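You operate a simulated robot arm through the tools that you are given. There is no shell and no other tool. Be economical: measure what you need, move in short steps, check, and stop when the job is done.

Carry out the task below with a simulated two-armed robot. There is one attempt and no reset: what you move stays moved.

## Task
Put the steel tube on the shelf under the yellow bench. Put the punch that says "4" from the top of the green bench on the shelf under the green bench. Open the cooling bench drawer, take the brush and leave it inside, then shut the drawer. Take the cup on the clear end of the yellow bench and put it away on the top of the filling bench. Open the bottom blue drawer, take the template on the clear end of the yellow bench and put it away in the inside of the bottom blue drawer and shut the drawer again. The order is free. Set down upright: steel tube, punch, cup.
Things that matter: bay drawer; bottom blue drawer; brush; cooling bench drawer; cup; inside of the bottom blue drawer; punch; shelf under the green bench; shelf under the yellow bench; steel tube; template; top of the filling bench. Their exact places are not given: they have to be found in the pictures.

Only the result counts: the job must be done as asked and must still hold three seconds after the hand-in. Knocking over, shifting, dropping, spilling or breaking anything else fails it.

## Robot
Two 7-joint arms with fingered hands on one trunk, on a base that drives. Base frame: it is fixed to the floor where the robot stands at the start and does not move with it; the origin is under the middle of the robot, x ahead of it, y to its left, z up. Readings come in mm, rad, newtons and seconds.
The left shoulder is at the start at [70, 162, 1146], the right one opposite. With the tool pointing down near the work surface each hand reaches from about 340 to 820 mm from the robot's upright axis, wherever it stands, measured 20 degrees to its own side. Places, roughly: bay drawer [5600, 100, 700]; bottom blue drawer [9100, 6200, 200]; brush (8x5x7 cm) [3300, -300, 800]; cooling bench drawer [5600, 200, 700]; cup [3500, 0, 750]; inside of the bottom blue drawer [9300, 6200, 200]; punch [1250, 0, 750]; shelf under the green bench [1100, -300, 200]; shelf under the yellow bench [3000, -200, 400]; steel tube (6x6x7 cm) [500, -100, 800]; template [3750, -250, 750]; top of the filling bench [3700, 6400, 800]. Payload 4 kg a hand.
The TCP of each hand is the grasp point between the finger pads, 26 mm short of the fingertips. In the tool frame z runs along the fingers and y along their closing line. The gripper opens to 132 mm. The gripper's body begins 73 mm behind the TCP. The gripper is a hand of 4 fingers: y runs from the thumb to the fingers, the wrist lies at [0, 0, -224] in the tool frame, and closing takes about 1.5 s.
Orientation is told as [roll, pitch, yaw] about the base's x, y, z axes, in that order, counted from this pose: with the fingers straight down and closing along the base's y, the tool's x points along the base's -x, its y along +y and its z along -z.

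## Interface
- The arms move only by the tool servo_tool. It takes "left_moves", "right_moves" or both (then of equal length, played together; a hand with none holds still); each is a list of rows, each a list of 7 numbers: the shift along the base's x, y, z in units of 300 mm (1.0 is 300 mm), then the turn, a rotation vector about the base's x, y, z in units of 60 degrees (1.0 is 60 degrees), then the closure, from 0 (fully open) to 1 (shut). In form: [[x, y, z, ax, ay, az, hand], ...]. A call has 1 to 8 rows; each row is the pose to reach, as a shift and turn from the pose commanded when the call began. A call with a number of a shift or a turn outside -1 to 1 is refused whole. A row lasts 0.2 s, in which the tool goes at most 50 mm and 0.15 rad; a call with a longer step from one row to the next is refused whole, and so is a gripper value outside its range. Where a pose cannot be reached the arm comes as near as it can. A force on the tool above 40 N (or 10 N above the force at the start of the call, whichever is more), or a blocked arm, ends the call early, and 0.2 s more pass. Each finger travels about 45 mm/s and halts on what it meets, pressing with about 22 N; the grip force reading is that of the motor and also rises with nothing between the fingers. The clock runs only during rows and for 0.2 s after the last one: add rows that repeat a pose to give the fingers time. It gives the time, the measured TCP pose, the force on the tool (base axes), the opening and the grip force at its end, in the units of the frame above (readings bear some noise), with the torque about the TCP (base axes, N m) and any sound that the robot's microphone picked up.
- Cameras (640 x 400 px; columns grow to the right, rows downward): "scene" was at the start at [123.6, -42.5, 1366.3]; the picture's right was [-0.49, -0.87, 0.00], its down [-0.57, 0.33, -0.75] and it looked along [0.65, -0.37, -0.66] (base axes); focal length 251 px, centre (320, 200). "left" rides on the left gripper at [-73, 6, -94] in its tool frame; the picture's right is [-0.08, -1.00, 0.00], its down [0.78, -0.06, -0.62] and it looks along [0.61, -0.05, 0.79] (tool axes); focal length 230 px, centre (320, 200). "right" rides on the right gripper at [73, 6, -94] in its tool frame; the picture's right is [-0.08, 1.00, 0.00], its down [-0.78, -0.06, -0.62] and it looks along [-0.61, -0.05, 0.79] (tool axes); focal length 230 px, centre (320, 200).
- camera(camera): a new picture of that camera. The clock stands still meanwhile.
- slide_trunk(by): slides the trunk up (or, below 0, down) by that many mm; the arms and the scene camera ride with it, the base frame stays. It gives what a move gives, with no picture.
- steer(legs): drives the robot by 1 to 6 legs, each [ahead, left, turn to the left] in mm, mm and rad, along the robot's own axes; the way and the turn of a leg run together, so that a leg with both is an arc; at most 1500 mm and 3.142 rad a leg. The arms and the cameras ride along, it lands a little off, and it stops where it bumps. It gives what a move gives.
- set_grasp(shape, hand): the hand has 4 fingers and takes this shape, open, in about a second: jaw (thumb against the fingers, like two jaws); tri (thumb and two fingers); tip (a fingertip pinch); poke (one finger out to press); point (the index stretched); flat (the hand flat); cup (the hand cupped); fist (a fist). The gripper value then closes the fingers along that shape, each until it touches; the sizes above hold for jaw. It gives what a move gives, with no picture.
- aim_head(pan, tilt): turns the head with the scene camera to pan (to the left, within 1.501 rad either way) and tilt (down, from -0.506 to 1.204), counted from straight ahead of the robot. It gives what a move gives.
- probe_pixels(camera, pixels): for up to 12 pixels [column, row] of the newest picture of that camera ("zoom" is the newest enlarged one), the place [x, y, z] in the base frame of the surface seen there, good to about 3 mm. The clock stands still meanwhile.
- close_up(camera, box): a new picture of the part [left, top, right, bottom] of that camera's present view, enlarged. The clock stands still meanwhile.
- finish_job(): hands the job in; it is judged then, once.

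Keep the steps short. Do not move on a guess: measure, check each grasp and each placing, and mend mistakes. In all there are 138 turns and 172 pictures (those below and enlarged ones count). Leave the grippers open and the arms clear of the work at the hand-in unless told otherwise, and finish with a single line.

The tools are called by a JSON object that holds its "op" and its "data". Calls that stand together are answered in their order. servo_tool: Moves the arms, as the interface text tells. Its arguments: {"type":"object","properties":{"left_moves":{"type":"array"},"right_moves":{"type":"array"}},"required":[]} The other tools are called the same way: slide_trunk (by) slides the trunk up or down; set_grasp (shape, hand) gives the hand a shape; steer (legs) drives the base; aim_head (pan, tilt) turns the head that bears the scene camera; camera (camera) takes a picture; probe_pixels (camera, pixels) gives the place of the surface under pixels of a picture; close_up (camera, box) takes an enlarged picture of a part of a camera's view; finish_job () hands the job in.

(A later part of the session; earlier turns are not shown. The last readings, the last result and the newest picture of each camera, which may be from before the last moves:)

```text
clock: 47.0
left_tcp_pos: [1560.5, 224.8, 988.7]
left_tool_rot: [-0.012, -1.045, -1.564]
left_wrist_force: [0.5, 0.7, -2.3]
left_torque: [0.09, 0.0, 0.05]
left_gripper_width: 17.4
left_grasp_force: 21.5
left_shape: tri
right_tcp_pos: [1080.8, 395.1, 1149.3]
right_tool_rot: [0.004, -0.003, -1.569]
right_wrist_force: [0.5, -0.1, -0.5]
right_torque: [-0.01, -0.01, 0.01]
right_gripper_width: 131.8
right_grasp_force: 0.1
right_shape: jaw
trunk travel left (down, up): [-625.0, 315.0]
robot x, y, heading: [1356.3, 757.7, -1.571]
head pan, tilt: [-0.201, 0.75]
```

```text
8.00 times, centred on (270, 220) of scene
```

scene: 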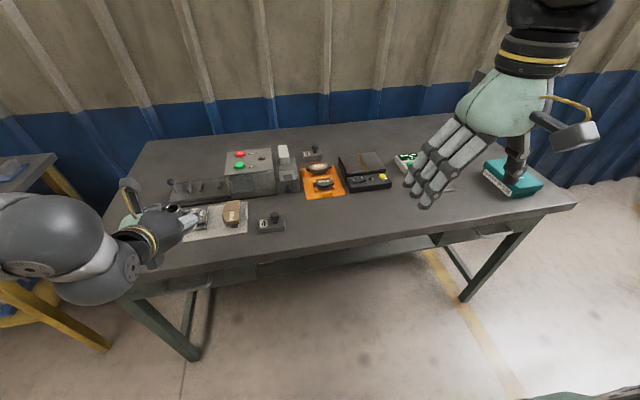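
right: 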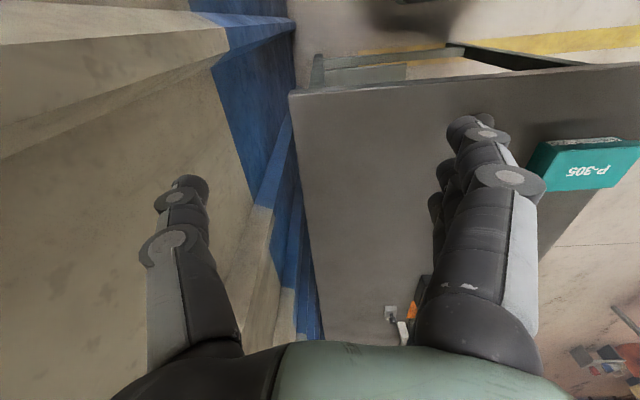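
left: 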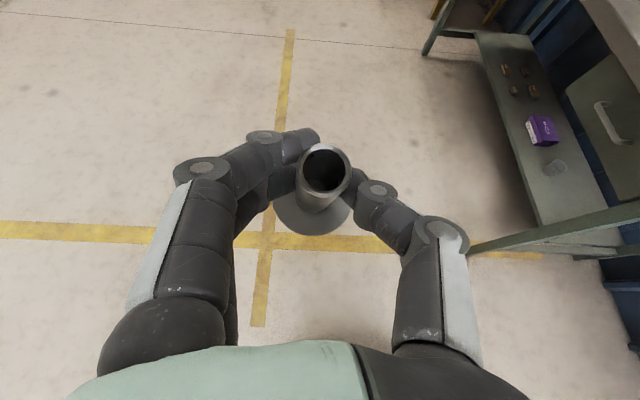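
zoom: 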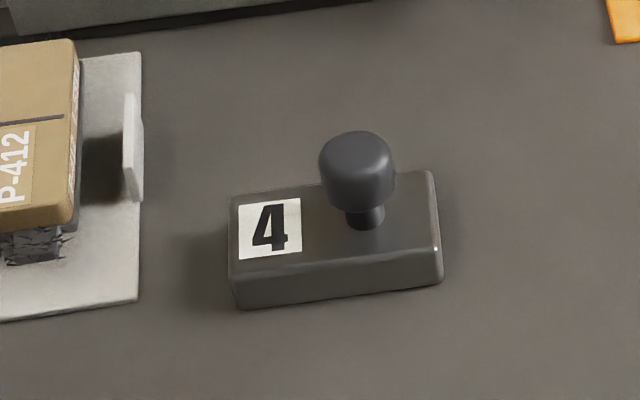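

Punch "4": block x1345–1413, y105–141, z801–820; knob centre ≈(1367,124), z833–855. I'll use the right hand tilted 50° down with fingers pre-closed (to clear the P-412 tray). Shift base 130 left first and set the hand pose high.

{"op": "steer", "data": {"legs": [[0, 130, 0]]}}

{"op": "servo_tool", "data": {"right_moves": [[0.08, -0.1, -0.07, -0.11, 0, 0, 0.2], [0.16, -0.2, -0.14, -0.22, 0, 0, 0.3], [0.24, -0.3, -0.21, -0.33, 0, 0, 0.4], [0.32, -0.4, -0.28, -0.44, 0, 0, 0.5], [0.4, -0.5, -0.35, -0.555, 0, 0, 0.6], [0.48, -0.58, -0.42, -0.667, 0, 0, 0.6], [0.5, -0.58, -0.55, -0.667, 0, 0, 0.6], [0.5, -0.58, -0.65, -0.667, 0, 0, 0.6]]}}

{"op": "camera", "data": {"camera": "right"}}

{"op": "camera", "data": {"camera": "scene"}}

```text
clock: 48.3
left_tcp_pos: [1684.7, 222.4, 989.2]
left_tool_rot: [-0.011, -1.044, -1.573]
left_wrist_force: [-0.5, -0.2, -2.7]
left_torque: [0.02, 0.0, 0.02]
left_gripper_width: 17.5
left_grasp_force: 22.1
left_shape: tri
right_tcp_pos: [1207.5, 396.2, 1148.2]
right_tool_rot: [0.001, -0.003, -1.577]
right_wrist_force: [-0.3, 0.0, -0.4]
right_torque: [0.01, -0.02, 0.01]
right_gripper_width: 132.0
right_grasp_force: 0.0
right_shape: jaw
trunk travel left (down, up): [-625.0, 315.0]
robot x, y, heading: [1488.6, 759.4, -1.58]
head pan, tilt: [-0.201, 0.75]
```

```text
clock: 50.1
left_tcp_pos: [1685.3, 223.5, 988.9]
left_tool_rot: [-0.012, -1.043, -1.571]
left_wrist_force: [-0.7, 0.0, -2.6]
left_torque: [0.03, 0.03, -0.01]
left_gripper_width: 17.6
left_grasp_force: 22.1
left_shape: tri
right_tcp_pos: [1354.3, 224.0, 956.3]
right_tool_rot: [0.013, -0.698, -1.579]
right_wrist_force: [0.1, 0.9, -0.5]
right_torque: [0.0, 0.03, 0.01]
right_gripper_width: 53.4
right_grasp_force: 0.0
right_shape: jaw
trunk travel left (down, up): [-625.0, 315.0]
robot x, y, heading: [1487.3, 759.2, -1.577]
head pan, tilt: [-0.201, 0.75]
```

```text
140 pictures are left
```

right: 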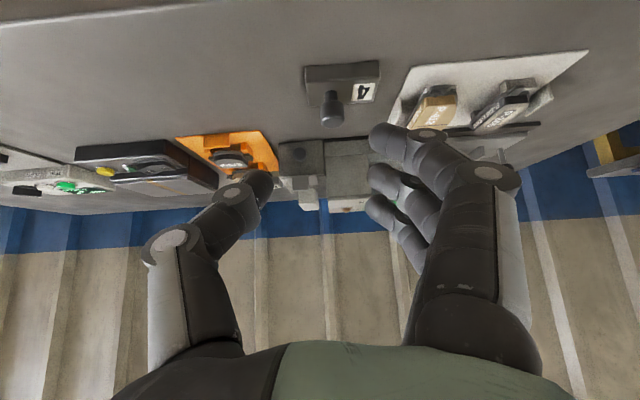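

```text
139 pictures are left
```

scene: 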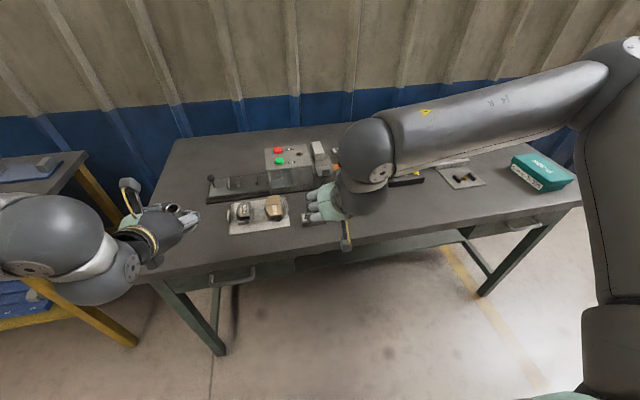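

Now descend and approach: first to y≈190 at z 863, then forward to TCP (1367.5,136,863).

{"op": "servo_tool", "data": {"right_moves": [[0.022, -0.055, -0.11, 0, 0, 0, 0.6], [0.044, -0.11, -0.22, 0, 0, 0, 0.6], [0.044, -0.11, -0.31, 0, 0, 0, 0.6], [0.044, -0.16, -0.31, 0, 0, 0, 0.6], [0.044, -0.21, -0.31, 0, 0, 0, 0.6], [0.044, -0.21, -0.31, 0, 0, 0, 0.6]]}}

{"op": "camera", "data": {"camera": "right"}}

```text
clock: 51.5
left_tcp_pos: [1685.1, 222.5, 989.4]
left_tool_rot: [-0.013, -1.046, -1.57]
left_wrist_force: [0.3, 0.1, -3.3]
left_torque: [0.01, 0.02, -0.01]
left_gripper_width: 17.4
left_grasp_force: 21.5
left_shape: tri
right_tcp_pos: [1327.7, 175.6, 879.3]
right_tool_rot: [0.009, -0.701, -1.58]
right_wrist_force: [-0.1, 0.2, 0.1]
right_torque: [0.05, 0.0, 0.02]
right_gripper_width: 53.4
right_grasp_force: 0.0
right_shape: jaw
right hand out of reach, approached as far as the arm can: row 1, 2, 3, 4, 5, 6
trunk travel left (down, up): [-625.0, 315.0]
robot x, y, heading: [1486.5, 754.9, -1.578]
head pan, tilt: [-0.201, 0.75]
```

```text
138 pictures are left
```

right: 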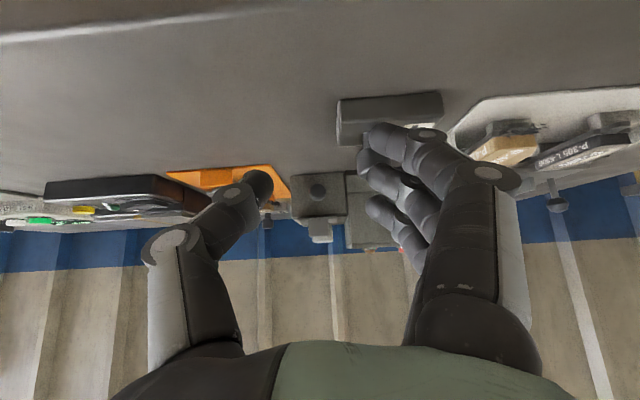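

Out of reach there (arm too folded, too far inboard). Retreat up, then move base left 90 and back 90.

{"op": "servo_tool", "data": {"right_moves": [[0, 0.1, 0.02, 0, 0, 0, 0.6], [0, 0.2, 0.1, 0, 0, 0, 0.6], [-0.04, 0.21, 0.25, 0, 0, 0, 0.6], [-0.04, 0.21, 0.31, 0, 0, 0, 0.6]]}}

{"op": "steer", "data": {"legs": [[-100, 90, 0]]}}

{"op": "servo_tool", "data": {"right_moves": [[-0.1, -0.08, 0, 0, 0, 0, 0.6], [-0.2, -0.16, -0.05, 0, 0, 0, 0.6], [-0.25, -0.2, -0.1, 0, 0, 0, 0.6], [-0.25, -0.2, -0.1, 0, 0, 0, 0.6]]}}

{"op": "camera", "data": {"camera": "right"}}

```text
clock: 52.5
left_tcp_pos: [1687.6, 222.8, 988.9]
left_tool_rot: [-0.012, -1.046, -1.57]
left_wrist_force: [-1.0, 0.4, -1.9]
left_torque: [0.09, -0.01, -0.02]
left_gripper_width: 17.3
left_grasp_force: 21.6
left_shape: tri
right_tcp_pos: [1313.7, 237.5, 972.5]
right_tool_rot: [0.006, -0.702, -1.578]
right_wrist_force: [0.9, -0.2, 0.0]
right_torque: [-0.03, 0.02, -0.02]
right_gripper_width: 53.2
right_grasp_force: 0.0
right_shape: jaw
trunk travel left (down, up): [-625.0, 315.0]
robot x, y, heading: [1481.3, 761.4, -1.579]
head pan, tilt: [-0.201, 0.75]
```

```text
clock: 53.8
left_tcp_pos: [1778.1, 316.3, 987.7]
left_tool_rot: [-0.013, -1.045, -1.572]
left_wrist_force: [-0.2, 0.0, -2.5]
left_torque: [0.06, 0.0, 0.0]
left_gripper_width: 17.7
left_grasp_force: 22.0
left_shape: tri
right_tcp_pos: [1406.5, 330.5, 972.6]
right_tool_rot: [0.008, -0.699, -1.577]
right_wrist_force: [0.3, -0.2, 0.1]
right_torque: [-0.01, 0.01, -0.01]
right_gripper_width: 53.3
right_grasp_force: 0.1
right_shape: jaw
trunk travel left (down, up): [-625.0, 315.0]
robot x, y, heading: [1577.9, 849.9, -1.577]
head pan, tilt: [-0.201, 0.75]
```

```text
clock: 54.8
left_tcp_pos: [1779.5, 318.4, 987.1]
left_tool_rot: [-0.013, -1.045, -1.568]
left_wrist_force: [-0.3, -0.7, -3.1]
left_torque: [0.01, 0.01, 0.0]
left_gripper_width: 17.1
left_grasp_force: 21.5
left_shape: tri
right_tcp_pos: [1330.6, 269.2, 944.5]
right_tool_rot: [0.008, -0.7, -1.576]
right_wrist_force: [0.3, 0.6, 0.4]
right_torque: [-0.03, -0.06, -0.01]
right_gripper_width: 53.2
right_grasp_force: 0.0
right_shape: jaw
trunk travel left (down, up): [-625.0, 315.0]
robot x, y, heading: [1578.8, 852.3, -1.574]
head pan, tilt: [-0.201, 0.75]
```

```text
137 pictures are left
```

right: 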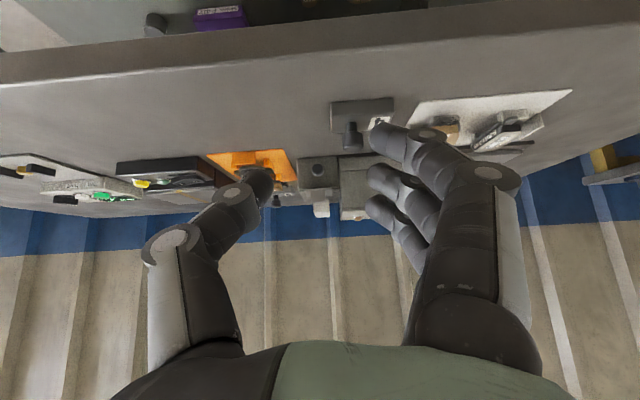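

Go to the pre-grasp point (1367,190,863).

{"op": "servo_tool", "data": {"right_moves": [[0.06, -0.07, -0.06, 0, 0, 0, 0.6], [0.1, -0.14, -0.14, 0, 0, 0, 0.6], [0.123, -0.2, -0.2, 0, 0, 0, 0.6], [0.123, -0.263, -0.272, 0, 0, 0, 0.6], [0.123, -0.263, -0.272, 0, 0, 0, 0.6]]}}

{"op": "camera", "data": {"camera": "right"}}

{"op": "camera", "data": {"camera": "scene"}}

```text
clock: 56.0
left_tcp_pos: [1778.3, 318.4, 988.5]
left_tool_rot: [-0.01, -1.048, -1.568]
left_wrist_force: [0.5, 0.4, -1.7]
left_torque: [0.05, 0.0, 0.0]
left_gripper_width: 17.3
left_grasp_force: 22.0
left_shape: tri
right_tcp_pos: [1369.1, 190.1, 861.2]
right_tool_rot: [0.007, -0.699, -1.576]
right_wrist_force: [0.8, 1.2, 0.4]
right_torque: [0.01, 0.0, -0.01]
right_gripper_width: 53.2
right_grasp_force: 0.0
right_shape: jaw
trunk travel left (down, up): [-625.0, 315.0]
robot x, y, heading: [1578.9, 848.5, -1.579]
head pan, tilt: [-0.201, 0.75]
```

```text
136 pictures are left
```

right: 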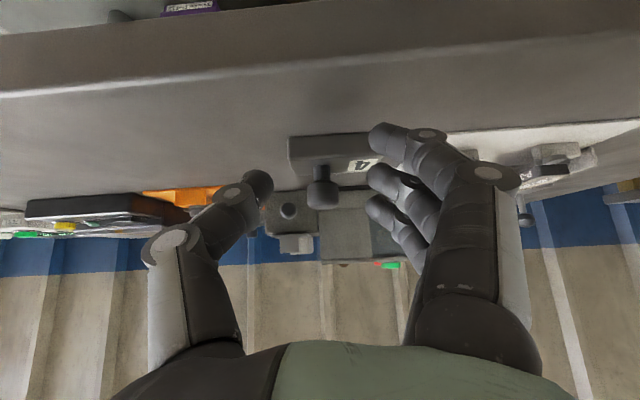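

```text
135 pictures are left
```

scene: 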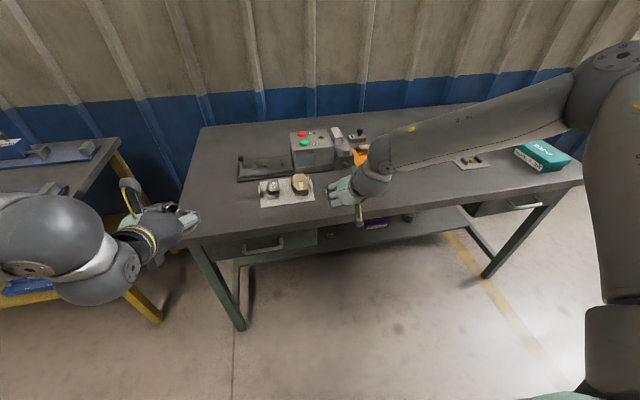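

Knob is centred between thumb and middle finger. Advance 54 mm and look.

{"op": "servo_tool", "data": {"right_moves": [[-0.005, -0.06, 0.003, 0, 0, 0, 0.6], [-0.005, -0.12, 0.003, 0, 0, 0, 0.6], [-0.005, -0.18, 0.003, 0, 0, 0, 0.6], [-0.005, -0.18, 0.003, 0, 0, 0, 0.6]]}}

{"op": "close_up", "data": {"camera": "right", "box": [220, 90, 480, 260]}}

{"op": "close_up", "data": {"camera": "scene", "box": [260, 150, 420, 260]}}

```text
clock: 57.0
left_tcp_pos: [1778.2, 317.5, 987.4]
left_tool_rot: [-0.012, -1.046, -1.568]
left_wrist_force: [0.5, -0.4, -2.6]
left_torque: [0.05, -0.01, -0.03]
left_gripper_width: 17.3
left_grasp_force: 22.3
left_shape: tri
right_tcp_pos: [1355.7, 146.1, 870.0]
right_tool_rot: [0.008, -0.7, -1.576]
right_wrist_force: [0.2, 0.0, -0.1]
right_torque: [0.01, -0.02, -0.01]
right_gripper_width: 53.5
right_grasp_force: 0.1
right_shape: jaw
right hand out of reach, approached as far as the arm can: row 2, 3, 4
trunk travel left (down, up): [-625.0, 315.0]
robot x, y, heading: [1578.1, 853.4, -1.576]
head pan, tilt: [-0.201, 0.75]
```

```text
2.35 times, centred on (350, 175) of right
```

zoom: 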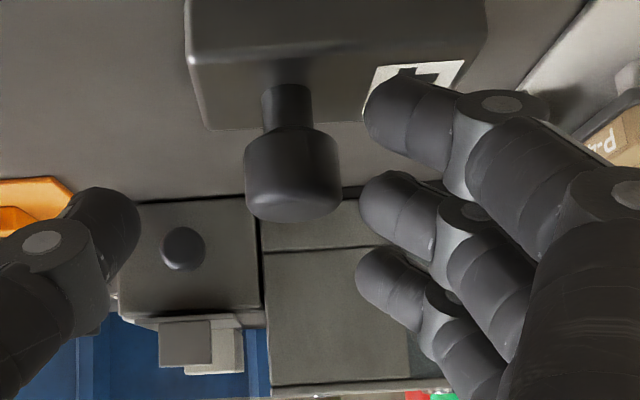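

```text
3.64 times, centred on (340, 205) of scene
```

zoom: 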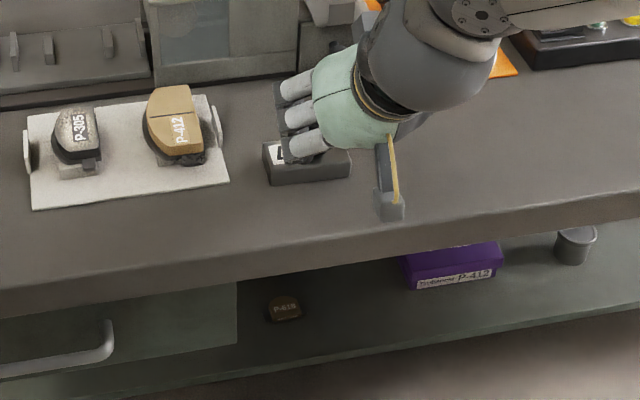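

The right wrist seems to be at a joint limit (the right hand is turned 180° from the mirror of the left). I'll back off up and try turning the hand about its own axis, 60° to start.

{"op": "servo_tool", "data": {"right_moves": [[-0.04, 0.06, 0.02, 0, 0, 0, 0.6], [-0.06, 0.2, 0.06, 0, 0, 0, 0.6], [-0.1, 0.3, 0.16, 0, 0, 0, 0.6], [-0.1, 0.35, 0.3, 0, 0, 0, 0.6], [-0.1, 0.35, 0.4, 0, 0, 0, 0.6]]}}

{"op": "servo_tool", "data": {"right_moves": [[0, 0, 0, 0, -0.08, -0.096, 0.6], [0, 0, 0, 0, -0.16, -0.192, 0.6], [0, 0, 0, 0, -0.24, -0.287, 0.6], [0, 0, 0, 0, -0.32, -0.383, 0.6], [0, 0, 0, 0, -0.4, -0.479, 0.6], [0, 0, 0, 0, -0.48, -0.575, 0.6], [0, 0, 0, 0, -0.56, -0.67, 0.6], [0, 0, 0, 0, -0.643, -0.766, 0.6]]}}

```text
clock: 58.2
left_tcp_pos: [1778.0, 317.6, 989.0]
left_tool_rot: [-0.015, -1.047, -1.567]
left_wrist_force: [-0.2, 0.2, -2.0]
left_torque: [0.02, 0.06, 0.03]
left_gripper_width: 17.2
left_grasp_force: 22.4
left_shape: tri
right_tcp_pos: [1327.9, 252.7, 993.5]
right_tool_rot: [0.008, -0.7, -1.577]
right_wrist_force: [-1.1, 0.3, 0.0]
right_torque: [-0.01, -0.01, 0.01]
right_gripper_width: 53.3
right_grasp_force: 0.1
right_shape: jaw
trunk travel left (down, up): [-625.0, 315.0]
robot x, y, heading: [1576.2, 853.9, -1.575]
head pan, tilt: [-0.201, 0.75]
```

```text
clock: 60.0
left_tcp_pos: [1778.9, 317.5, 988.3]
left_tool_rot: [-0.011, -1.043, -1.568]
left_wrist_force: [0.0, -0.3, -1.8]
left_torque: [0.03, 0.02, -0.04]
left_gripper_width: 17.4
left_grasp_force: 21.8
left_shape: tri
right_tcp_pos: [1328.0, 251.4, 990.9]
right_tool_rot: [0.635, -0.326, -2.731]
right_wrist_force: [-0.3, 0.3, 0.4]
right_torque: [0.04, 0.04, -0.01]
right_gripper_width: 53.5
right_grasp_force: 0.1
right_shape: jaw
trunk travel left (down, up): [-625.0, 315.0]
robot x, y, heading: [1578.4, 851.6, -1.574]
head pan, tilt: [-0.201, 0.75]
```

That direction works. Continue 60° twice more.

{"op": "servo_tool", "data": {"right_moves": [[0, 0, 0, 0, -0.08, -0.096, 0.6], [0, 0, 0, 0, -0.16, -0.192, 0.6], [0, 0, 0, 0, -0.24, -0.287, 0.6], [0, 0, 0, 0, -0.32, -0.383, 0.6], [0, 0, 0, 0, -0.4, -0.479, 0.6], [0, 0, 0, 0, -0.48, -0.575, 0.6], [0, 0, 0, 0, -0.56, -0.67, 0.6], [0, 0, 0, 0, -0.643, -0.766, 0.6]]}}

{"op": "servo_tool", "data": {"right_moves": [[0, 0, 0, 0, -0.08, -0.096, 0.6], [0, 0, 0, 0, -0.16, -0.192, 0.6], [0, 0, 0, 0, -0.24, -0.287, 0.6], [0, 0, 0, 0, -0.32, -0.383, 0.6], [0, 0, 0, 0, -0.4, -0.479, 0.6], [0, 0, 0, 0, -0.48, -0.575, 0.6], [0, 0, 0, 0, -0.56, -0.67, 0.6], [0, 0, 0, 0, -0.643, -0.766, 0.6]]}}

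{"op": "camera", "data": {"camera": "right"}}

```text
clock: 61.8
left_tcp_pos: [1780.1, 317.7, 987.6]
left_tool_rot: [-0.014, -1.047, -1.566]
left_wrist_force: [0.4, -0.3, -2.1]
left_torque: [0.04, -0.01, 0.01]
left_gripper_width: 17.6
left_grasp_force: 22.5
left_shape: tri
right_tcp_pos: [1332.3, 252.5, 990.5]
right_tool_rot: [0.676, 0.194, 2.912]
right_wrist_force: [0.4, -0.5, 0.7]
right_torque: [-0.03, 0.0, 0.0]
right_gripper_width: 53.7
right_grasp_force: 0.1
right_shape: jaw
right hand out of reach, approached as far as the arm can: row 7, 8
trunk travel left (down, up): [-625.0, 315.0]
robot x, y, heading: [1575.6, 853.0, -1.577]
head pan, tilt: [-0.201, 0.75]
```

```text
clock: 63.8
left_tcp_pos: [1774.0, 320.5, 990.8]
left_tool_rot: [-0.003, -1.048, -1.579]
left_wrist_force: [-0.5, -0.2, -2.0]
left_torque: [0.02, -0.02, 0.0]
left_gripper_width: 17.5
left_grasp_force: 22.2
left_shape: tri
right_tcp_pos: [1159.8, 260.5, 1006.8]
right_tool_rot: [0.428, 0.537, 2.397]
right_wrist_force: [-1.7, -0.5, -0.3]
right_torque: [-0.02, -0.03, 0.02]
right_gripper_width: 53.0
right_grasp_force: 0.1
right_shape: jaw
right hand out of reach, approached as far as the arm can: row 1, 2, 3, 4, 5, 6, 7, 8
trunk travel left (down, up): [-625.0, 315.0]
robot x, y, heading: [1578.0, 852.3, -1.576]
head pan, tilt: [-0.201, 0.75]
stopped in row 8 (right hand): the arm was blocked; the commanded pose is now the measured one
```

```text
132 pictures are left
```

right: 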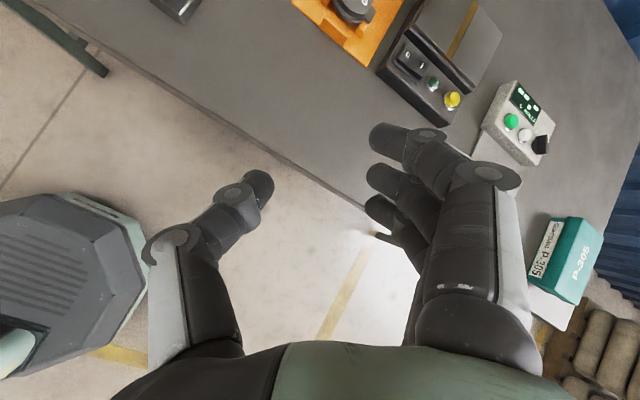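

J7 limit reached; that isn't the way. I unwind the roll about the tool axis (≈141°), then will yaw the hand 30° left so it lines up with the forearm.

{"op": "servo_tool", "data": {"right_moves": [[0, 0, 0, -0.008, 0.078, 0.098, 0.6], [0, 0, 0, -0.015, 0.155, 0.195, 0.6], [0, 0, 0, -0.023, 0.233, 0.293, 0.6], [0, 0, 0, -0.03, 0.31, 0.39, 0.6], [0, 0, 0, -0.038, 0.388, 0.488, 0.6], [0, 0, 0, -0.046, 0.465, 0.585, 0.6], [0, 0, 0, -0.053, 0.543, 0.683, 0.6], [0, 0, 0, -0.061, 0.62, 0.78, 0.6]]}}

{"op": "servo_tool", "data": {"right_moves": [[0, 0, 0, -0.008, 0.078, 0.098, 0.6], [0, 0, 0, -0.015, 0.155, 0.195, 0.6], [0, 0, 0, -0.023, 0.233, 0.293, 0.6], [0, 0, 0, -0.03, 0.31, 0.39, 0.6], [0, 0, 0, -0.038, 0.388, 0.488, 0.6], [0, 0, 0, -0.046, 0.465, 0.585, 0.6], [0, 0, 0, -0.053, 0.543, 0.683, 0.6], [0, 0, 0, -0.061, 0.62, 0.78, 0.6]]}}

{"op": "servo_tool", "data": {"right_moves": [[0, 0, 0, -0.008, 0.078, 0.098, 0.6], [0, 0, 0, -0.015, 0.155, 0.195, 0.6], [0, 0, 0, -0.023, 0.233, 0.293, 0.6], [0.05, 0, 0, -0.023, 0.233, 0.35, 0.6], [0.15, 0, 0, -0.023, 0.233, 0.48, 0.6], [0.25, 0, 0, -0.023, 0.233, 0.61, 0.6], [0.35, 0, 0, -0.023, 0.233, 0.75, 0.6], [0.45, 0, 0, -0.023, 0.233, 0.75, 0.6]]}}

{"op": "camera", "data": {"camera": "right"}}

```text
clock: 65.6
left_tcp_pos: [1779.1, 317.7, 988.1]
left_tool_rot: [-0.013, -1.046, -1.569]
left_wrist_force: [-0.2, 0.5, -2.6]
left_torque: [0.06, 0.06, 0.0]
left_gripper_width: 17.3
left_grasp_force: 21.7
left_shape: tri
right_tcp_pos: [1164.7, 257.9, 1006.4]
right_tool_rot: [0.672, -0.058, -2.979]
right_wrist_force: [-0.5, -0.3, 0.0]
right_torque: [0.0, 0.01, -0.01]
right_gripper_width: 53.3
right_grasp_force: 0.0
right_shape: jaw
trunk travel left (down, up): [-625.0, 315.0]
robot x, y, heading: [1580.5, 855.3, -1.58]
head pan, tilt: [-0.201, 0.75]
```

```text
clock: 67.4
left_tcp_pos: [1780.2, 317.1, 988.9]
left_tool_rot: [-0.014, -1.045, -1.57]
left_wrist_force: [-0.6, 0.1, -3.2]
left_torque: [0.04, -0.01, -0.01]
left_gripper_width: 17.4
left_grasp_force: 21.5
left_shape: tri
right_tcp_pos: [1163.6, 257.2, 1007.3]
right_tool_rot: [0.328, -0.607, -2.016]
right_wrist_force: [0.9, -0.4, 0.9]
right_torque: [0.0, 0.0, 0.0]
right_gripper_width: 52.8
right_grasp_force: 0.2
right_shape: jaw
trunk travel left (down, up): [-625.0, 315.0]
robot x, y, heading: [1576.3, 850.2, -1.575]
head pan, tilt: [-0.201, 0.75]
```

```text
clock: 69.2
left_tcp_pos: [1779.2, 316.9, 987.7]
left_tool_rot: [-0.014, -1.045, -1.568]
left_wrist_force: [-0.1, -0.3, -2.8]
left_torque: [0.01, 0.03, 0.02]
left_gripper_width: 17.7
left_grasp_force: 21.8
left_shape: tri
right_tcp_pos: [1301.3, 257.4, 1008.0]
right_tool_rot: [0.038, -0.62, -1.06]
right_wrist_force: [-0.4, 0.1, 0.1]
right_torque: [0.01, 0.01, 0.0]
right_gripper_width: 53.1
right_grasp_force: 0.1
right_shape: jaw
trunk travel left (down, up): [-625.0, 315.0]
robot x, y, heading: [1578.9, 854.0, -1.574]
head pan, tilt: [-0.201, 0.75]
```

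```text
131 pictures are left
```

right: 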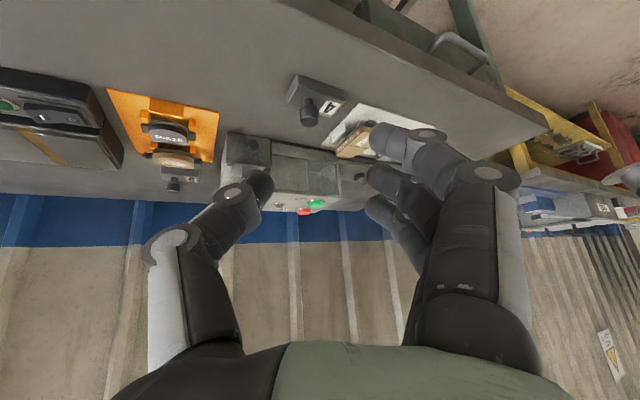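

Hand now points 29° left and 54° down. Approach via (1335,183,864); check reach.

{"op": "servo_tool", "data": {"right_moves": [[0.03, -0.08, -0.11, 0, 0, 0, 0.6], [0.07, -0.16, -0.22, 0, 0, 0, 0.6], [0.113, -0.247, -0.32, 0, 0, 0, 0.6], [0.113, -0.247, -0.4, 0, 0, 0, 0.6], [0.113, -0.247, -0.48, 0, 0, 0, 0.6], [0.113, -0.247, -0.48, 0, 0, 0, 0.6]]}}

{"op": "camera", "data": {"camera": "right"}}

```text
clock: 70.6
left_tcp_pos: [1780.8, 317.4, 988.7]
left_tool_rot: [-0.011, -1.044, -1.567]
left_wrist_force: [0.3, 0.0, -3.1]
left_torque: [0.07, 0.03, 0.03]
left_gripper_width: 17.4
left_grasp_force: 21.8
left_shape: tri
right_tcp_pos: [1333.9, 183.2, 864.0]
right_tool_rot: [0.037, -0.62, -1.062]
right_wrist_force: [0.7, 0.1, 0.9]
right_torque: [0.03, 0.02, 0.02]
right_gripper_width: 53.1
right_grasp_force: 0.0
right_shape: jaw
trunk travel left (down, up): [-625.0, 315.0]
robot x, y, heading: [1579.9, 849.9, -1.572]
head pan, tilt: [-0.201, 0.75]
```

```text
130 pictures are left
```

right: 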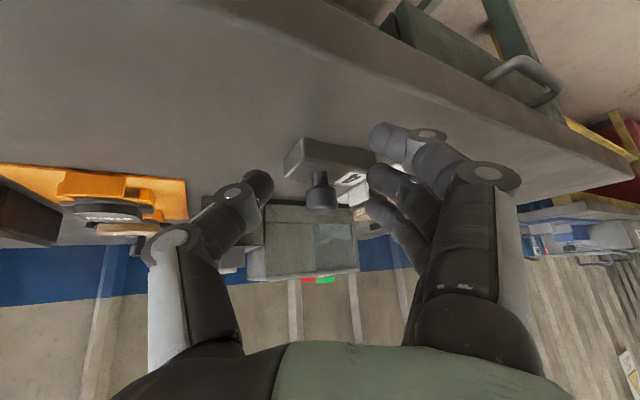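

Reached, knob centred (322,195). Advance to the knob and look.

{"op": "servo_tool", "data": {"right_moves": [[0.03, -0.055, 0, 0, 0, 0, 0.6], [0.06, -0.11, -0.003, 0, 0, 0, 0.6], [0.093, -0.163, -0.005, 0, 0, 0, 0.6], [0.093, -0.163, -0.005, 0, 0, 0, 0.6]]}}

{"op": "close_up", "data": {"camera": "right", "box": [220, 90, 480, 260]}}

{"op": "close_up", "data": {"camera": "scene", "box": [260, 150, 420, 260]}}

```text
clock: 71.6
left_tcp_pos: [1779.5, 317.0, 988.6]
left_tool_rot: [-0.012, -1.044, -1.569]
left_wrist_force: [-0.2, -0.5, -3.2]
left_torque: [0.03, 0.03, 0.01]
left_gripper_width: 17.1
left_grasp_force: 21.9
left_shape: tri
right_tcp_pos: [1361.7, 135.6, 861.1]
right_tool_rot: [0.038, -0.62, -1.062]
right_wrist_force: [-0.3, 1.2, 0.8]
right_torque: [-0.02, 0.04, 0.0]
right_gripper_width: 53.0
right_grasp_force: 0.0
right_shape: jaw
trunk travel left (down, up): [-625.0, 315.0]
robot x, y, heading: [1579.5, 852.1, -1.576]
head pan, tilt: [-0.201, 0.75]
```

```text
2.35 times, centred on (350, 175) of right
```

zoom: 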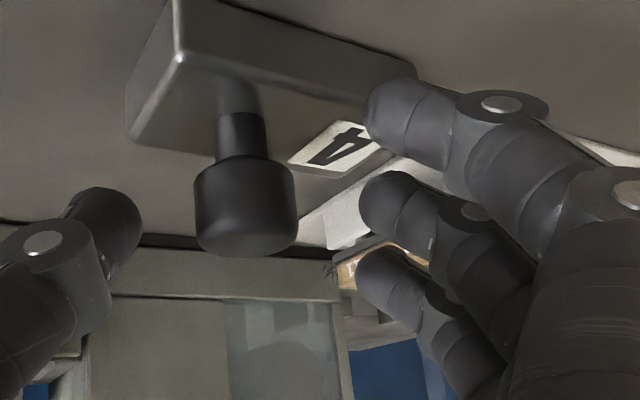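

```text
3.64 times, centred on (340, 205) of scene
```

zoom: 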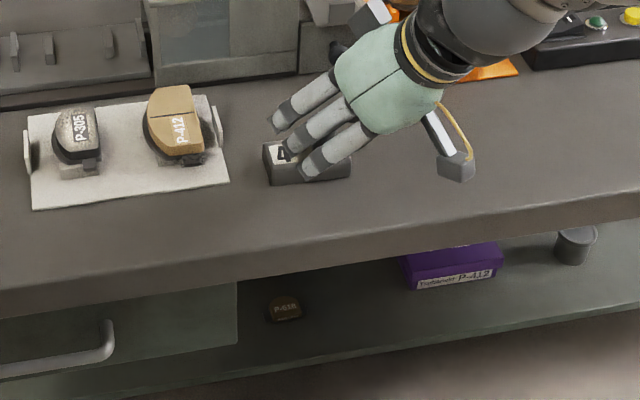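

Aligned. Close on the knob.

{"op": "servo_tool", "data": {"right_moves": [[0, 0, 0, 0, 0, 0, 0.7], [0, 0, 0, 0, 0, 0, 0.8], [0, 0, 0, 0, 0, 0, 0.9], [0, 0, 0, 0, 0, 0, 1], [0, 0, 0, 0, 0, 0, 1], [0, 0, 0, 0, 0, 0, 1], [0, 0, 0, 0, 0, 0, 1]]}}

{"op": "close_up", "data": {"camera": "right", "box": [220, 90, 480, 260]}}

```text
clock: 73.2
left_tcp_pos: [1779.0, 316.8, 987.1]
left_tool_rot: [-0.013, -1.047, -1.57]
left_wrist_force: [0.2, 1.0, -2.2]
left_torque: [0.09, -0.01, 0.01]
left_gripper_width: 17.5
left_grasp_force: 22.5
left_shape: tri
right_tcp_pos: [1359.4, 135.7, 861.2]
right_tool_rot: [0.039, -0.621, -1.061]
right_wrist_force: [-1.8, 0.2, 0.9]
right_torque: [0.06, -0.07, 0.0]
right_gripper_width: 4.4
right_grasp_force: 22.5
right_shape: jaw
trunk travel left (down, up): [-625.0, 315.0]
robot x, y, heading: [1580.4, 853.6, -1.575]
head pan, tilt: [-0.201, 0.75]
```

```text
2.35 times, centred on (350, 175) of right
```

zoom: 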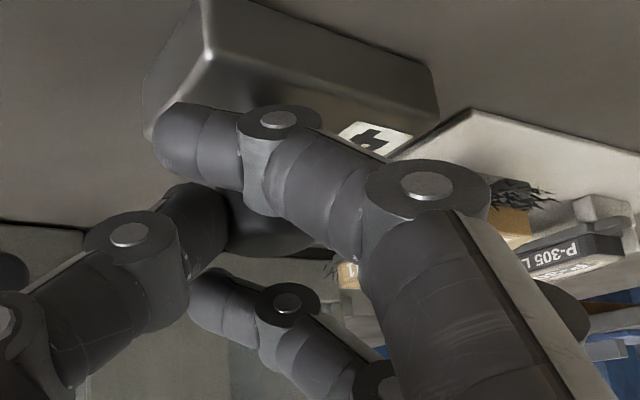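

The knob is between thumb and middle finger. Lift slowly.

{"op": "servo_tool", "data": {"right_moves": [[0, 0, 0.03, 0, 0, 0, 1], [0, 0, 0.07, 0, 0, 0, 1], [0, 0, 0.12, 0, 0, 0, 1], [0, 0, 0.2, 0, 0, 0, 1], [0, 0, 0.3, 0, 0, 0, 1]]}}

{"op": "camera", "data": {"camera": "right"}}

{"op": "close_up", "data": {"camera": "scene", "box": [240, 100, 440, 240]}}

```text
clock: 74.4
left_tcp_pos: [1780.4, 317.2, 987.2]
left_tool_rot: [-0.012, -1.046, -1.57]
left_wrist_force: [0.7, -0.9, -1.0]
left_torque: [0.05, 0.02, 0.0]
left_gripper_width: 17.2
left_grasp_force: 22.2
left_shape: tri
right_tcp_pos: [1361.1, 135.9, 950.2]
right_tool_rot: [0.041, -0.619, -1.06]
right_wrist_force: [-0.7, -0.3, -4.6]
right_torque: [0.05, 0.1, -0.01]
right_gripper_width: 4.0
right_grasp_force: 22.2
right_shape: jaw
trunk travel left (down, up): [-625.0, 315.0]
robot x, y, heading: [1577.3, 854.7, -1.579]
head pan, tilt: [-0.201, 0.75]
```

```text
126 pictures are left
```

right: 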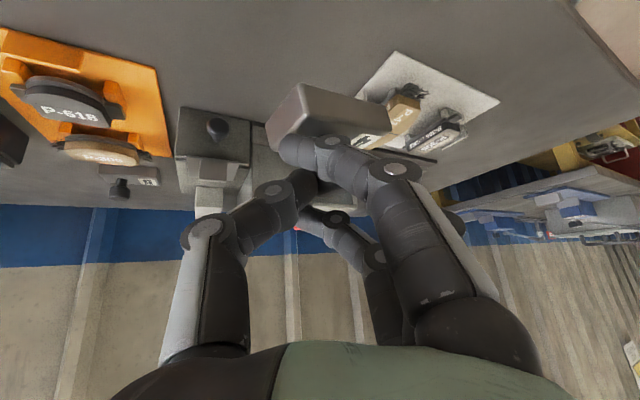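

```text
2.86 times, centred on (340, 170) of scene
```

zoom: 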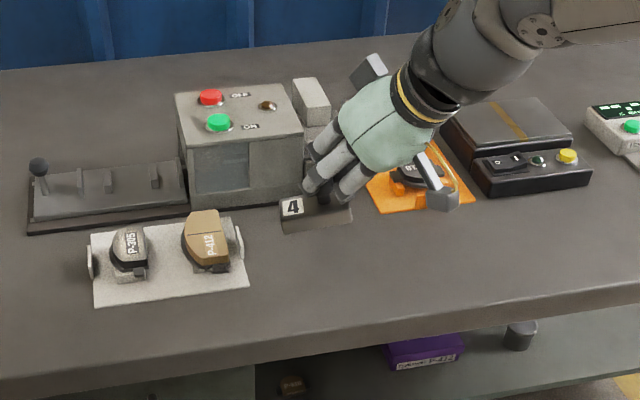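

Punch lifted (≈0.45 kg), level. Back away from the bench and go right, then lower the trunk to look at the shelf.

{"op": "steer", "data": {"legs": [[-380, 0, 0], [0, -400, 0]]}}

{"op": "slide_trunk", "data": {"by": -520}}

{"op": "aim_head", "data": {"pan": 0, "tilt": 0.5}}

{"op": "camera", "data": {"camera": "scene"}}

```text
clock: 78.9
left_tcp_pos: [1401.4, 707.0, 987.9]
left_tool_rot: [-0.013, -1.045, -1.537]
left_wrist_force: [-0.3, -0.2, -1.9]
left_torque: [0.02, 0.02, 0.03]
left_gripper_width: 17.4
left_grasp_force: 22.1
left_shape: tri
right_tcp_pos: [991.1, 510.0, 947.9]
right_tool_rot: [0.038, -0.618, -1.03]
right_wrist_force: [0.1, -0.2, -4.3]
right_torque: [0.04, 0.1, -0.01]
right_gripper_width: 3.7
right_grasp_force: 21.9
right_shape: jaw
trunk travel left (down, up): [-625.0, 315.0]
robot x, y, heading: [1182.2, 1233.8, -1.544]
head pan, tilt: [-0.201, 0.75]
```

```text
refused: -520 is not a number from -400 to 400
```

```text
clock: 79.7
left_tcp_pos: [1401.9, 706.3, 986.7]
left_tool_rot: [-0.013, -1.045, -1.539]
left_wrist_force: [0.8, -0.6, -3.1]
left_torque: [0.04, 0.0, 0.03]
left_gripper_width: 17.2
left_grasp_force: 22.2
left_shape: tri
right_tcp_pos: [990.4, 511.0, 947.8]
right_tool_rot: [0.04, -0.621, -1.032]
right_wrist_force: [-0.4, 0.1, -3.4]
right_torque: [0.04, 0.07, 0.02]
right_gripper_width: 3.8
right_grasp_force: 21.6
right_shape: jaw
trunk travel left (down, up): [-625.0, 315.0]
robot x, y, heading: [1186.3, 1235.4, -1.544]
head pan, tilt: [0.0, 0.499]
```

```text
124 pictures are left
```

scene: 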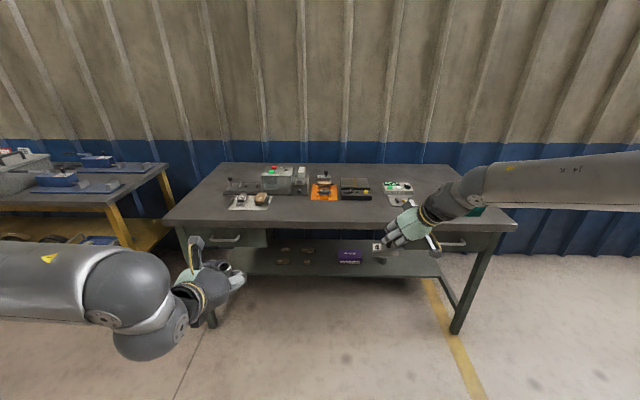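

Now lower the trunk 400 and look under the bench.

{"op": "slide_trunk", "data": {"by": -400}}

{"op": "aim_head", "data": {"pan": 0, "tilt": 0.35}}

{"op": "camera", "data": {"camera": "scene"}}

{"op": "close_up", "data": {"camera": "scene", "box": [160, 150, 520, 375]}}

```text
clock: 83.5
left_tcp_pos: [1402.5, 707.7, 587.6]
left_tool_rot: [-0.012, -1.045, -1.538]
left_wrist_force: [0.8, 0.4, -2.9]
left_torque: [0.01, 0.02, -0.04]
left_gripper_width: 17.2
left_grasp_force: 21.8
left_shape: tri
right_tcp_pos: [990.3, 510.5, 548.6]
right_tool_rot: [0.041, -0.621, -1.03]
right_wrist_force: [0.0, -0.1, -4.4]
right_torque: [0.07, 0.1, -0.02]
right_gripper_width: 3.8
right_grasp_force: 22.2
right_shape: jaw
trunk travel left (down, up): [-225.0, 715.0]
robot x, y, heading: [1182.4, 1235.3, -1.539]
head pan, tilt: [0.0, 0.499]
```

```text
clock: 84.2
left_tcp_pos: [1402.3, 706.7, 588.2]
left_tool_rot: [-0.014, -1.046, -1.537]
left_wrist_force: [0.6, 0.0, -2.4]
left_torque: [0.04, 0.0, 0.07]
left_gripper_width: 17.2
left_grasp_force: 21.6
left_shape: tri
right_tcp_pos: [989.8, 509.6, 548.5]
right_tool_rot: [0.041, -0.62, -1.029]
right_wrist_force: [-0.8, 0.1, -3.3]
right_torque: [0.04, 0.07, -0.01]
right_gripper_width: 4.0
right_grasp_force: 22.0
right_shape: jaw
trunk travel left (down, up): [-225.0, 715.0]
robot x, y, heading: [1183.3, 1234.5, -1.543]
head pan, tilt: [0.0, 0.351]
```

```text
123 pictures are left
```

scene: 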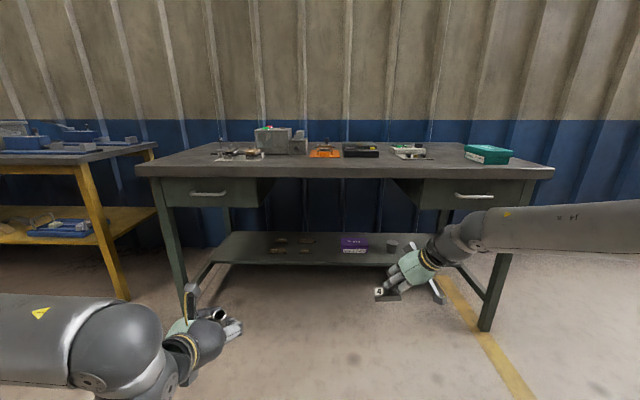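

```text
1.78 times, centred on (340, 262) of scene
```

zoom: 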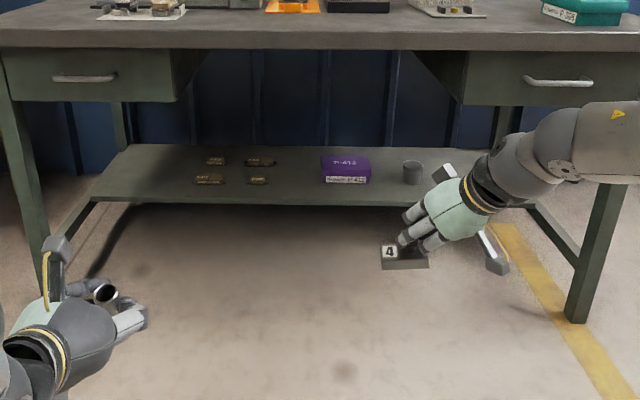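

Probe shelf edges and items.

{"op": "probe_pixels", "data": {"camera": "zoom", "pixels": [[300, 200], [300, 160], [95, 198], [140, 150], [265, 180], [322, 182], [370, 180], [405, 180], [300, 55], [170, 100], [470, 105], [212, 182]]}}

{"op": "close_up", "data": {"camera": "scene", "box": [210, 220, 450, 310]}}

```text
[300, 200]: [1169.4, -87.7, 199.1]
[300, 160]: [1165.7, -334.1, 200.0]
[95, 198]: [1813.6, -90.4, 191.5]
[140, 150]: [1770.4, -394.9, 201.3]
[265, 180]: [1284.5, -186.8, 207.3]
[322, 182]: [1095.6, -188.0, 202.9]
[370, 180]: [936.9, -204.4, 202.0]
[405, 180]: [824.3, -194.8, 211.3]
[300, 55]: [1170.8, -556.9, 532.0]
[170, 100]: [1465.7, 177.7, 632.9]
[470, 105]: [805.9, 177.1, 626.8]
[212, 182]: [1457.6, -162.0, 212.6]
```

```text
2.67 times, centred on (330, 265) of scene
```

zoom: 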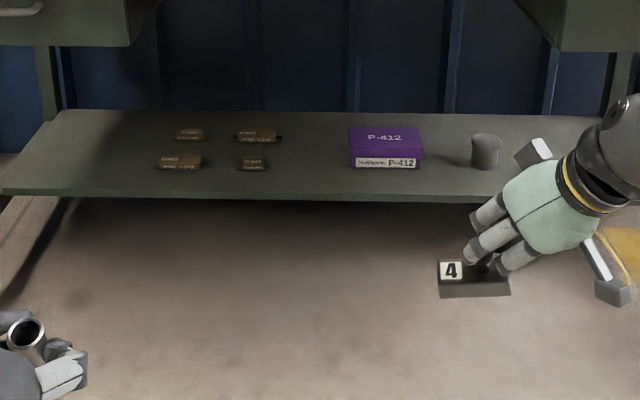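

Clear spot: around (1190,-135) on the shelf (front edge y≈-87, z 200). Check where the right forearm is to be sure it clears drawers.

{"op": "aim_head", "data": {"pan": -0.7, "tilt": 0.3}}

{"op": "camera", "data": {"camera": "scene"}}

{"op": "probe_pixels", "data": {"camera": "scene", "pixels": [[300, 200], [400, 200], [480, 200], [540, 200], [560, 150], [600, 200], [500, 150], [400, 160]]}}

```text
clock: 85.2
left_tcp_pos: [1402.9, 706.0, 588.4]
left_tool_rot: [-0.012, -1.046, -1.538]
left_wrist_force: [0.5, -0.2, -2.4]
left_torque: [0.07, 0.01, 0.01]
left_gripper_width: 16.8
left_grasp_force: 22.0
left_shape: tri
right_tcp_pos: [989.9, 510.9, 548.6]
right_tool_rot: [0.04, -0.621, -1.029]
right_wrist_force: [0.9, -0.4, -3.9]
right_torque: [0.05, 0.06, -0.04]
right_gripper_width: 3.7
right_grasp_force: 22.1
right_shape: jaw
trunk travel left (down, up): [-225.0, 715.0]
robot x, y, heading: [1182.0, 1233.1, -1.543]
head pan, tilt: [-0.7, 0.3]
```

```text
120 pictures are left
```

scene: 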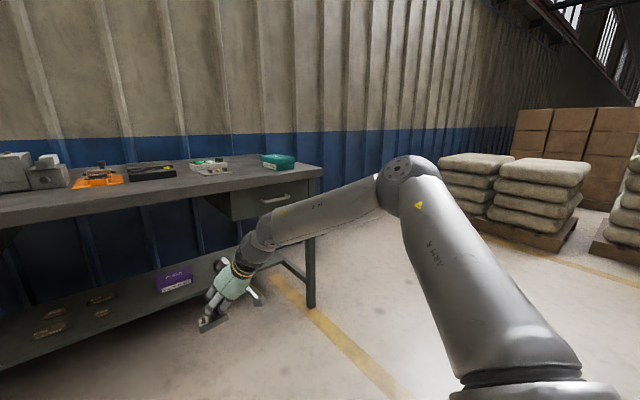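

```text
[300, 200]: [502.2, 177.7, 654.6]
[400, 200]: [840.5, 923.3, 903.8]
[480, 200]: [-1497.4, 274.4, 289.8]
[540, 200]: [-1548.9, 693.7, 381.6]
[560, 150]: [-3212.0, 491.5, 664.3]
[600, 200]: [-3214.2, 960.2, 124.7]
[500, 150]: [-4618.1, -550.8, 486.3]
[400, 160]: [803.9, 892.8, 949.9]
```

Elbow is high and to the side; I'll lower the trunk fully and extend the right hand 45 mm more, then drive left 165.

{"op": "slide_trunk", "data": {"by": -222}}

{"op": "servo_tool", "data": {"right_moves": [[0, -0.075, 0, 0, 0, 0, 1], [0, -0.15, 0, 0, 0, 0, 1], [0, -0.15, 0, 0, 0, 0, 1]]}}

{"op": "steer", "data": {"legs": [[300, 165, 0]]}}

{"op": "camera", "data": {"camera": "scene"}}

{"op": "camera", "data": {"camera": "right"}}

```text
clock: 87.6
left_tcp_pos: [1401.5, 707.5, 366.3]
left_tool_rot: [-0.012, -1.046, -1.538]
left_wrist_force: [-0.6, 0.1, -3.2]
left_torque: [0.04, 0.01, 0.0]
left_gripper_width: 17.2
left_grasp_force: 21.9
left_shape: tri
right_tcp_pos: [990.6, 509.7, 327.5]
right_tool_rot: [0.04, -0.62, -1.03]
right_wrist_force: [-0.5, 0.3, -4.1]
right_torque: [0.04, 0.05, 0.0]
right_gripper_width: 3.9
right_grasp_force: 22.1
right_shape: jaw
trunk travel left (down, up): [-3.0, 937.0]
robot x, y, heading: [1185.1, 1233.9, -1.546]
head pan, tilt: [-0.7, 0.3]
```

```text
clock: 88.4
left_tcp_pos: [1402.2, 707.5, 365.4]
left_tool_rot: [-0.011, -1.045, -1.536]
left_wrist_force: [0.7, 0.4, -3.1]
left_torque: [0.05, 0.02, 0.01]
left_gripper_width: 17.3
left_grasp_force: 21.6
left_shape: tri
right_tcp_pos: [988.8, 465.7, 326.1]
right_tool_rot: [0.04, -0.619, -1.028]
right_wrist_force: [-1.2, 0.4, -4.9]
right_torque: [0.08, 0.1, 0.0]
right_gripper_width: 3.6
right_grasp_force: 21.9
right_shape: jaw
trunk travel left (down, up): [-3.0, 937.0]
robot x, y, heading: [1183.4, 1235.6, -1.542]
head pan, tilt: [-0.7, 0.3]
```

```text
clock: 90.6
left_tcp_pos: [1581.2, 416.6, 366.0]
left_tool_rot: [-0.013, -1.046, -1.535]
left_wrist_force: [-0.5, 0.9, -2.6]
left_torque: [0.06, -0.01, 0.04]
left_gripper_width: 17.5
left_grasp_force: 22.3
left_shape: tri
right_tcp_pos: [1166.3, 176.0, 327.8]
right_tool_rot: [0.04, -0.622, -1.028]
right_wrist_force: [0.0, 0.5, -4.3]
right_torque: [0.03, 0.06, 0.01]
right_gripper_width: 3.8
right_grasp_force: 21.6
right_shape: jaw
trunk travel left (down, up): [-3.0, 937.0]
robot x, y, heading: [1358.6, 943.2, -1.538]
head pan, tilt: [-0.7, 0.3]
```

```text
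119 pictures are left
```

scene: 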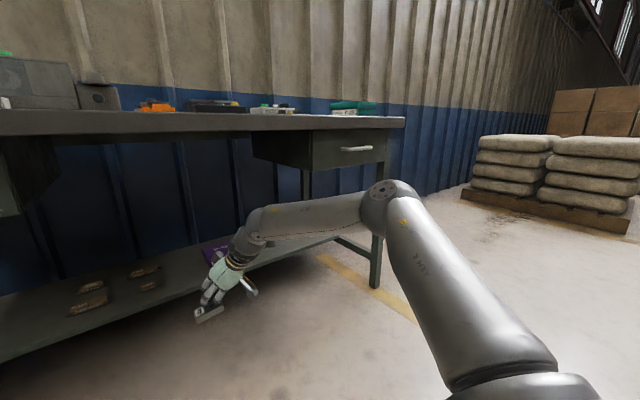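

```text
118 pictures are left
```

right: 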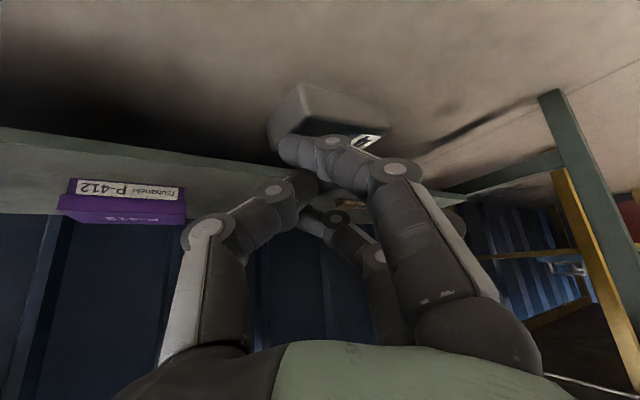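

Probe the elbow before going further in.

{"op": "probe_pixels", "data": {"camera": "scene", "pixels": [[385, 186], [390, 210], [300, 203], [362, 200], [310, 168], [355, 118], [250, 215]]}}

```text
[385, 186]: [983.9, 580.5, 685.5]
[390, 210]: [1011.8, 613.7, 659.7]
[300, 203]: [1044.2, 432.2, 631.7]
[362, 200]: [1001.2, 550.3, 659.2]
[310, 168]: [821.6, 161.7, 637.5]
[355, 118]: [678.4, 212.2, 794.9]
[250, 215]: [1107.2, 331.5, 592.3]
```

Elbow top is 685 and stays in front of the bench edge; drawers are clear sideways. Drive 200, check, then the rest.

{"op": "steer", "data": {"legs": [[200, 0, -0.02]]}}

{"op": "camera", "data": {"camera": "scene"}}

{"op": "camera", "data": {"camera": "right"}}

```text
clock: 92.2
left_tcp_pos: [1575.5, 216.9, 365.1]
left_tool_rot: [-0.012, -1.047, -1.554]
left_wrist_force: [1.0, 0.6, -2.3]
left_torque: [0.05, 0.01, -0.03]
left_gripper_width: 17.4
left_grasp_force: 21.6
left_shape: tri
right_tcp_pos: [1156.7, -16.7, 327.2]
right_tool_rot: [0.04, -0.621, -1.047]
right_wrist_force: [0.2, 0.1, -3.4]
right_torque: [0.03, 0.08, 0.0]
right_gripper_width: 3.9
right_grasp_force: 22.1
right_shape: jaw
trunk travel left (down, up): [-3.0, 937.0]
robot x, y, heading: [1364.3, 749.8, -1.562]
head pan, tilt: [-0.7, 0.3]
```

```text
117 pictures are left
```

scene: 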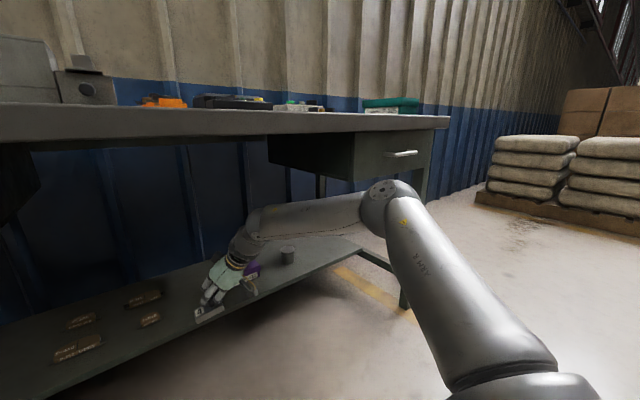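

```text
116 pictures are left
```

right: 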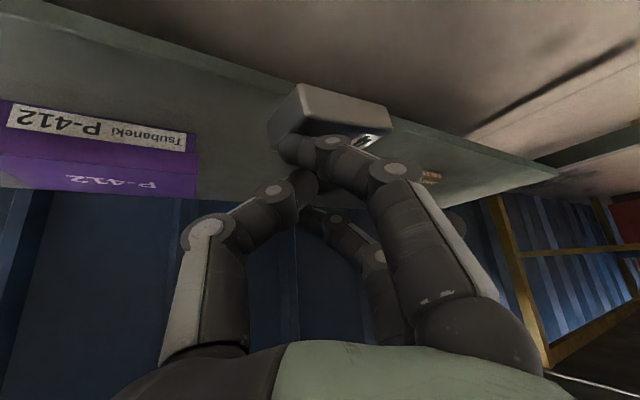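

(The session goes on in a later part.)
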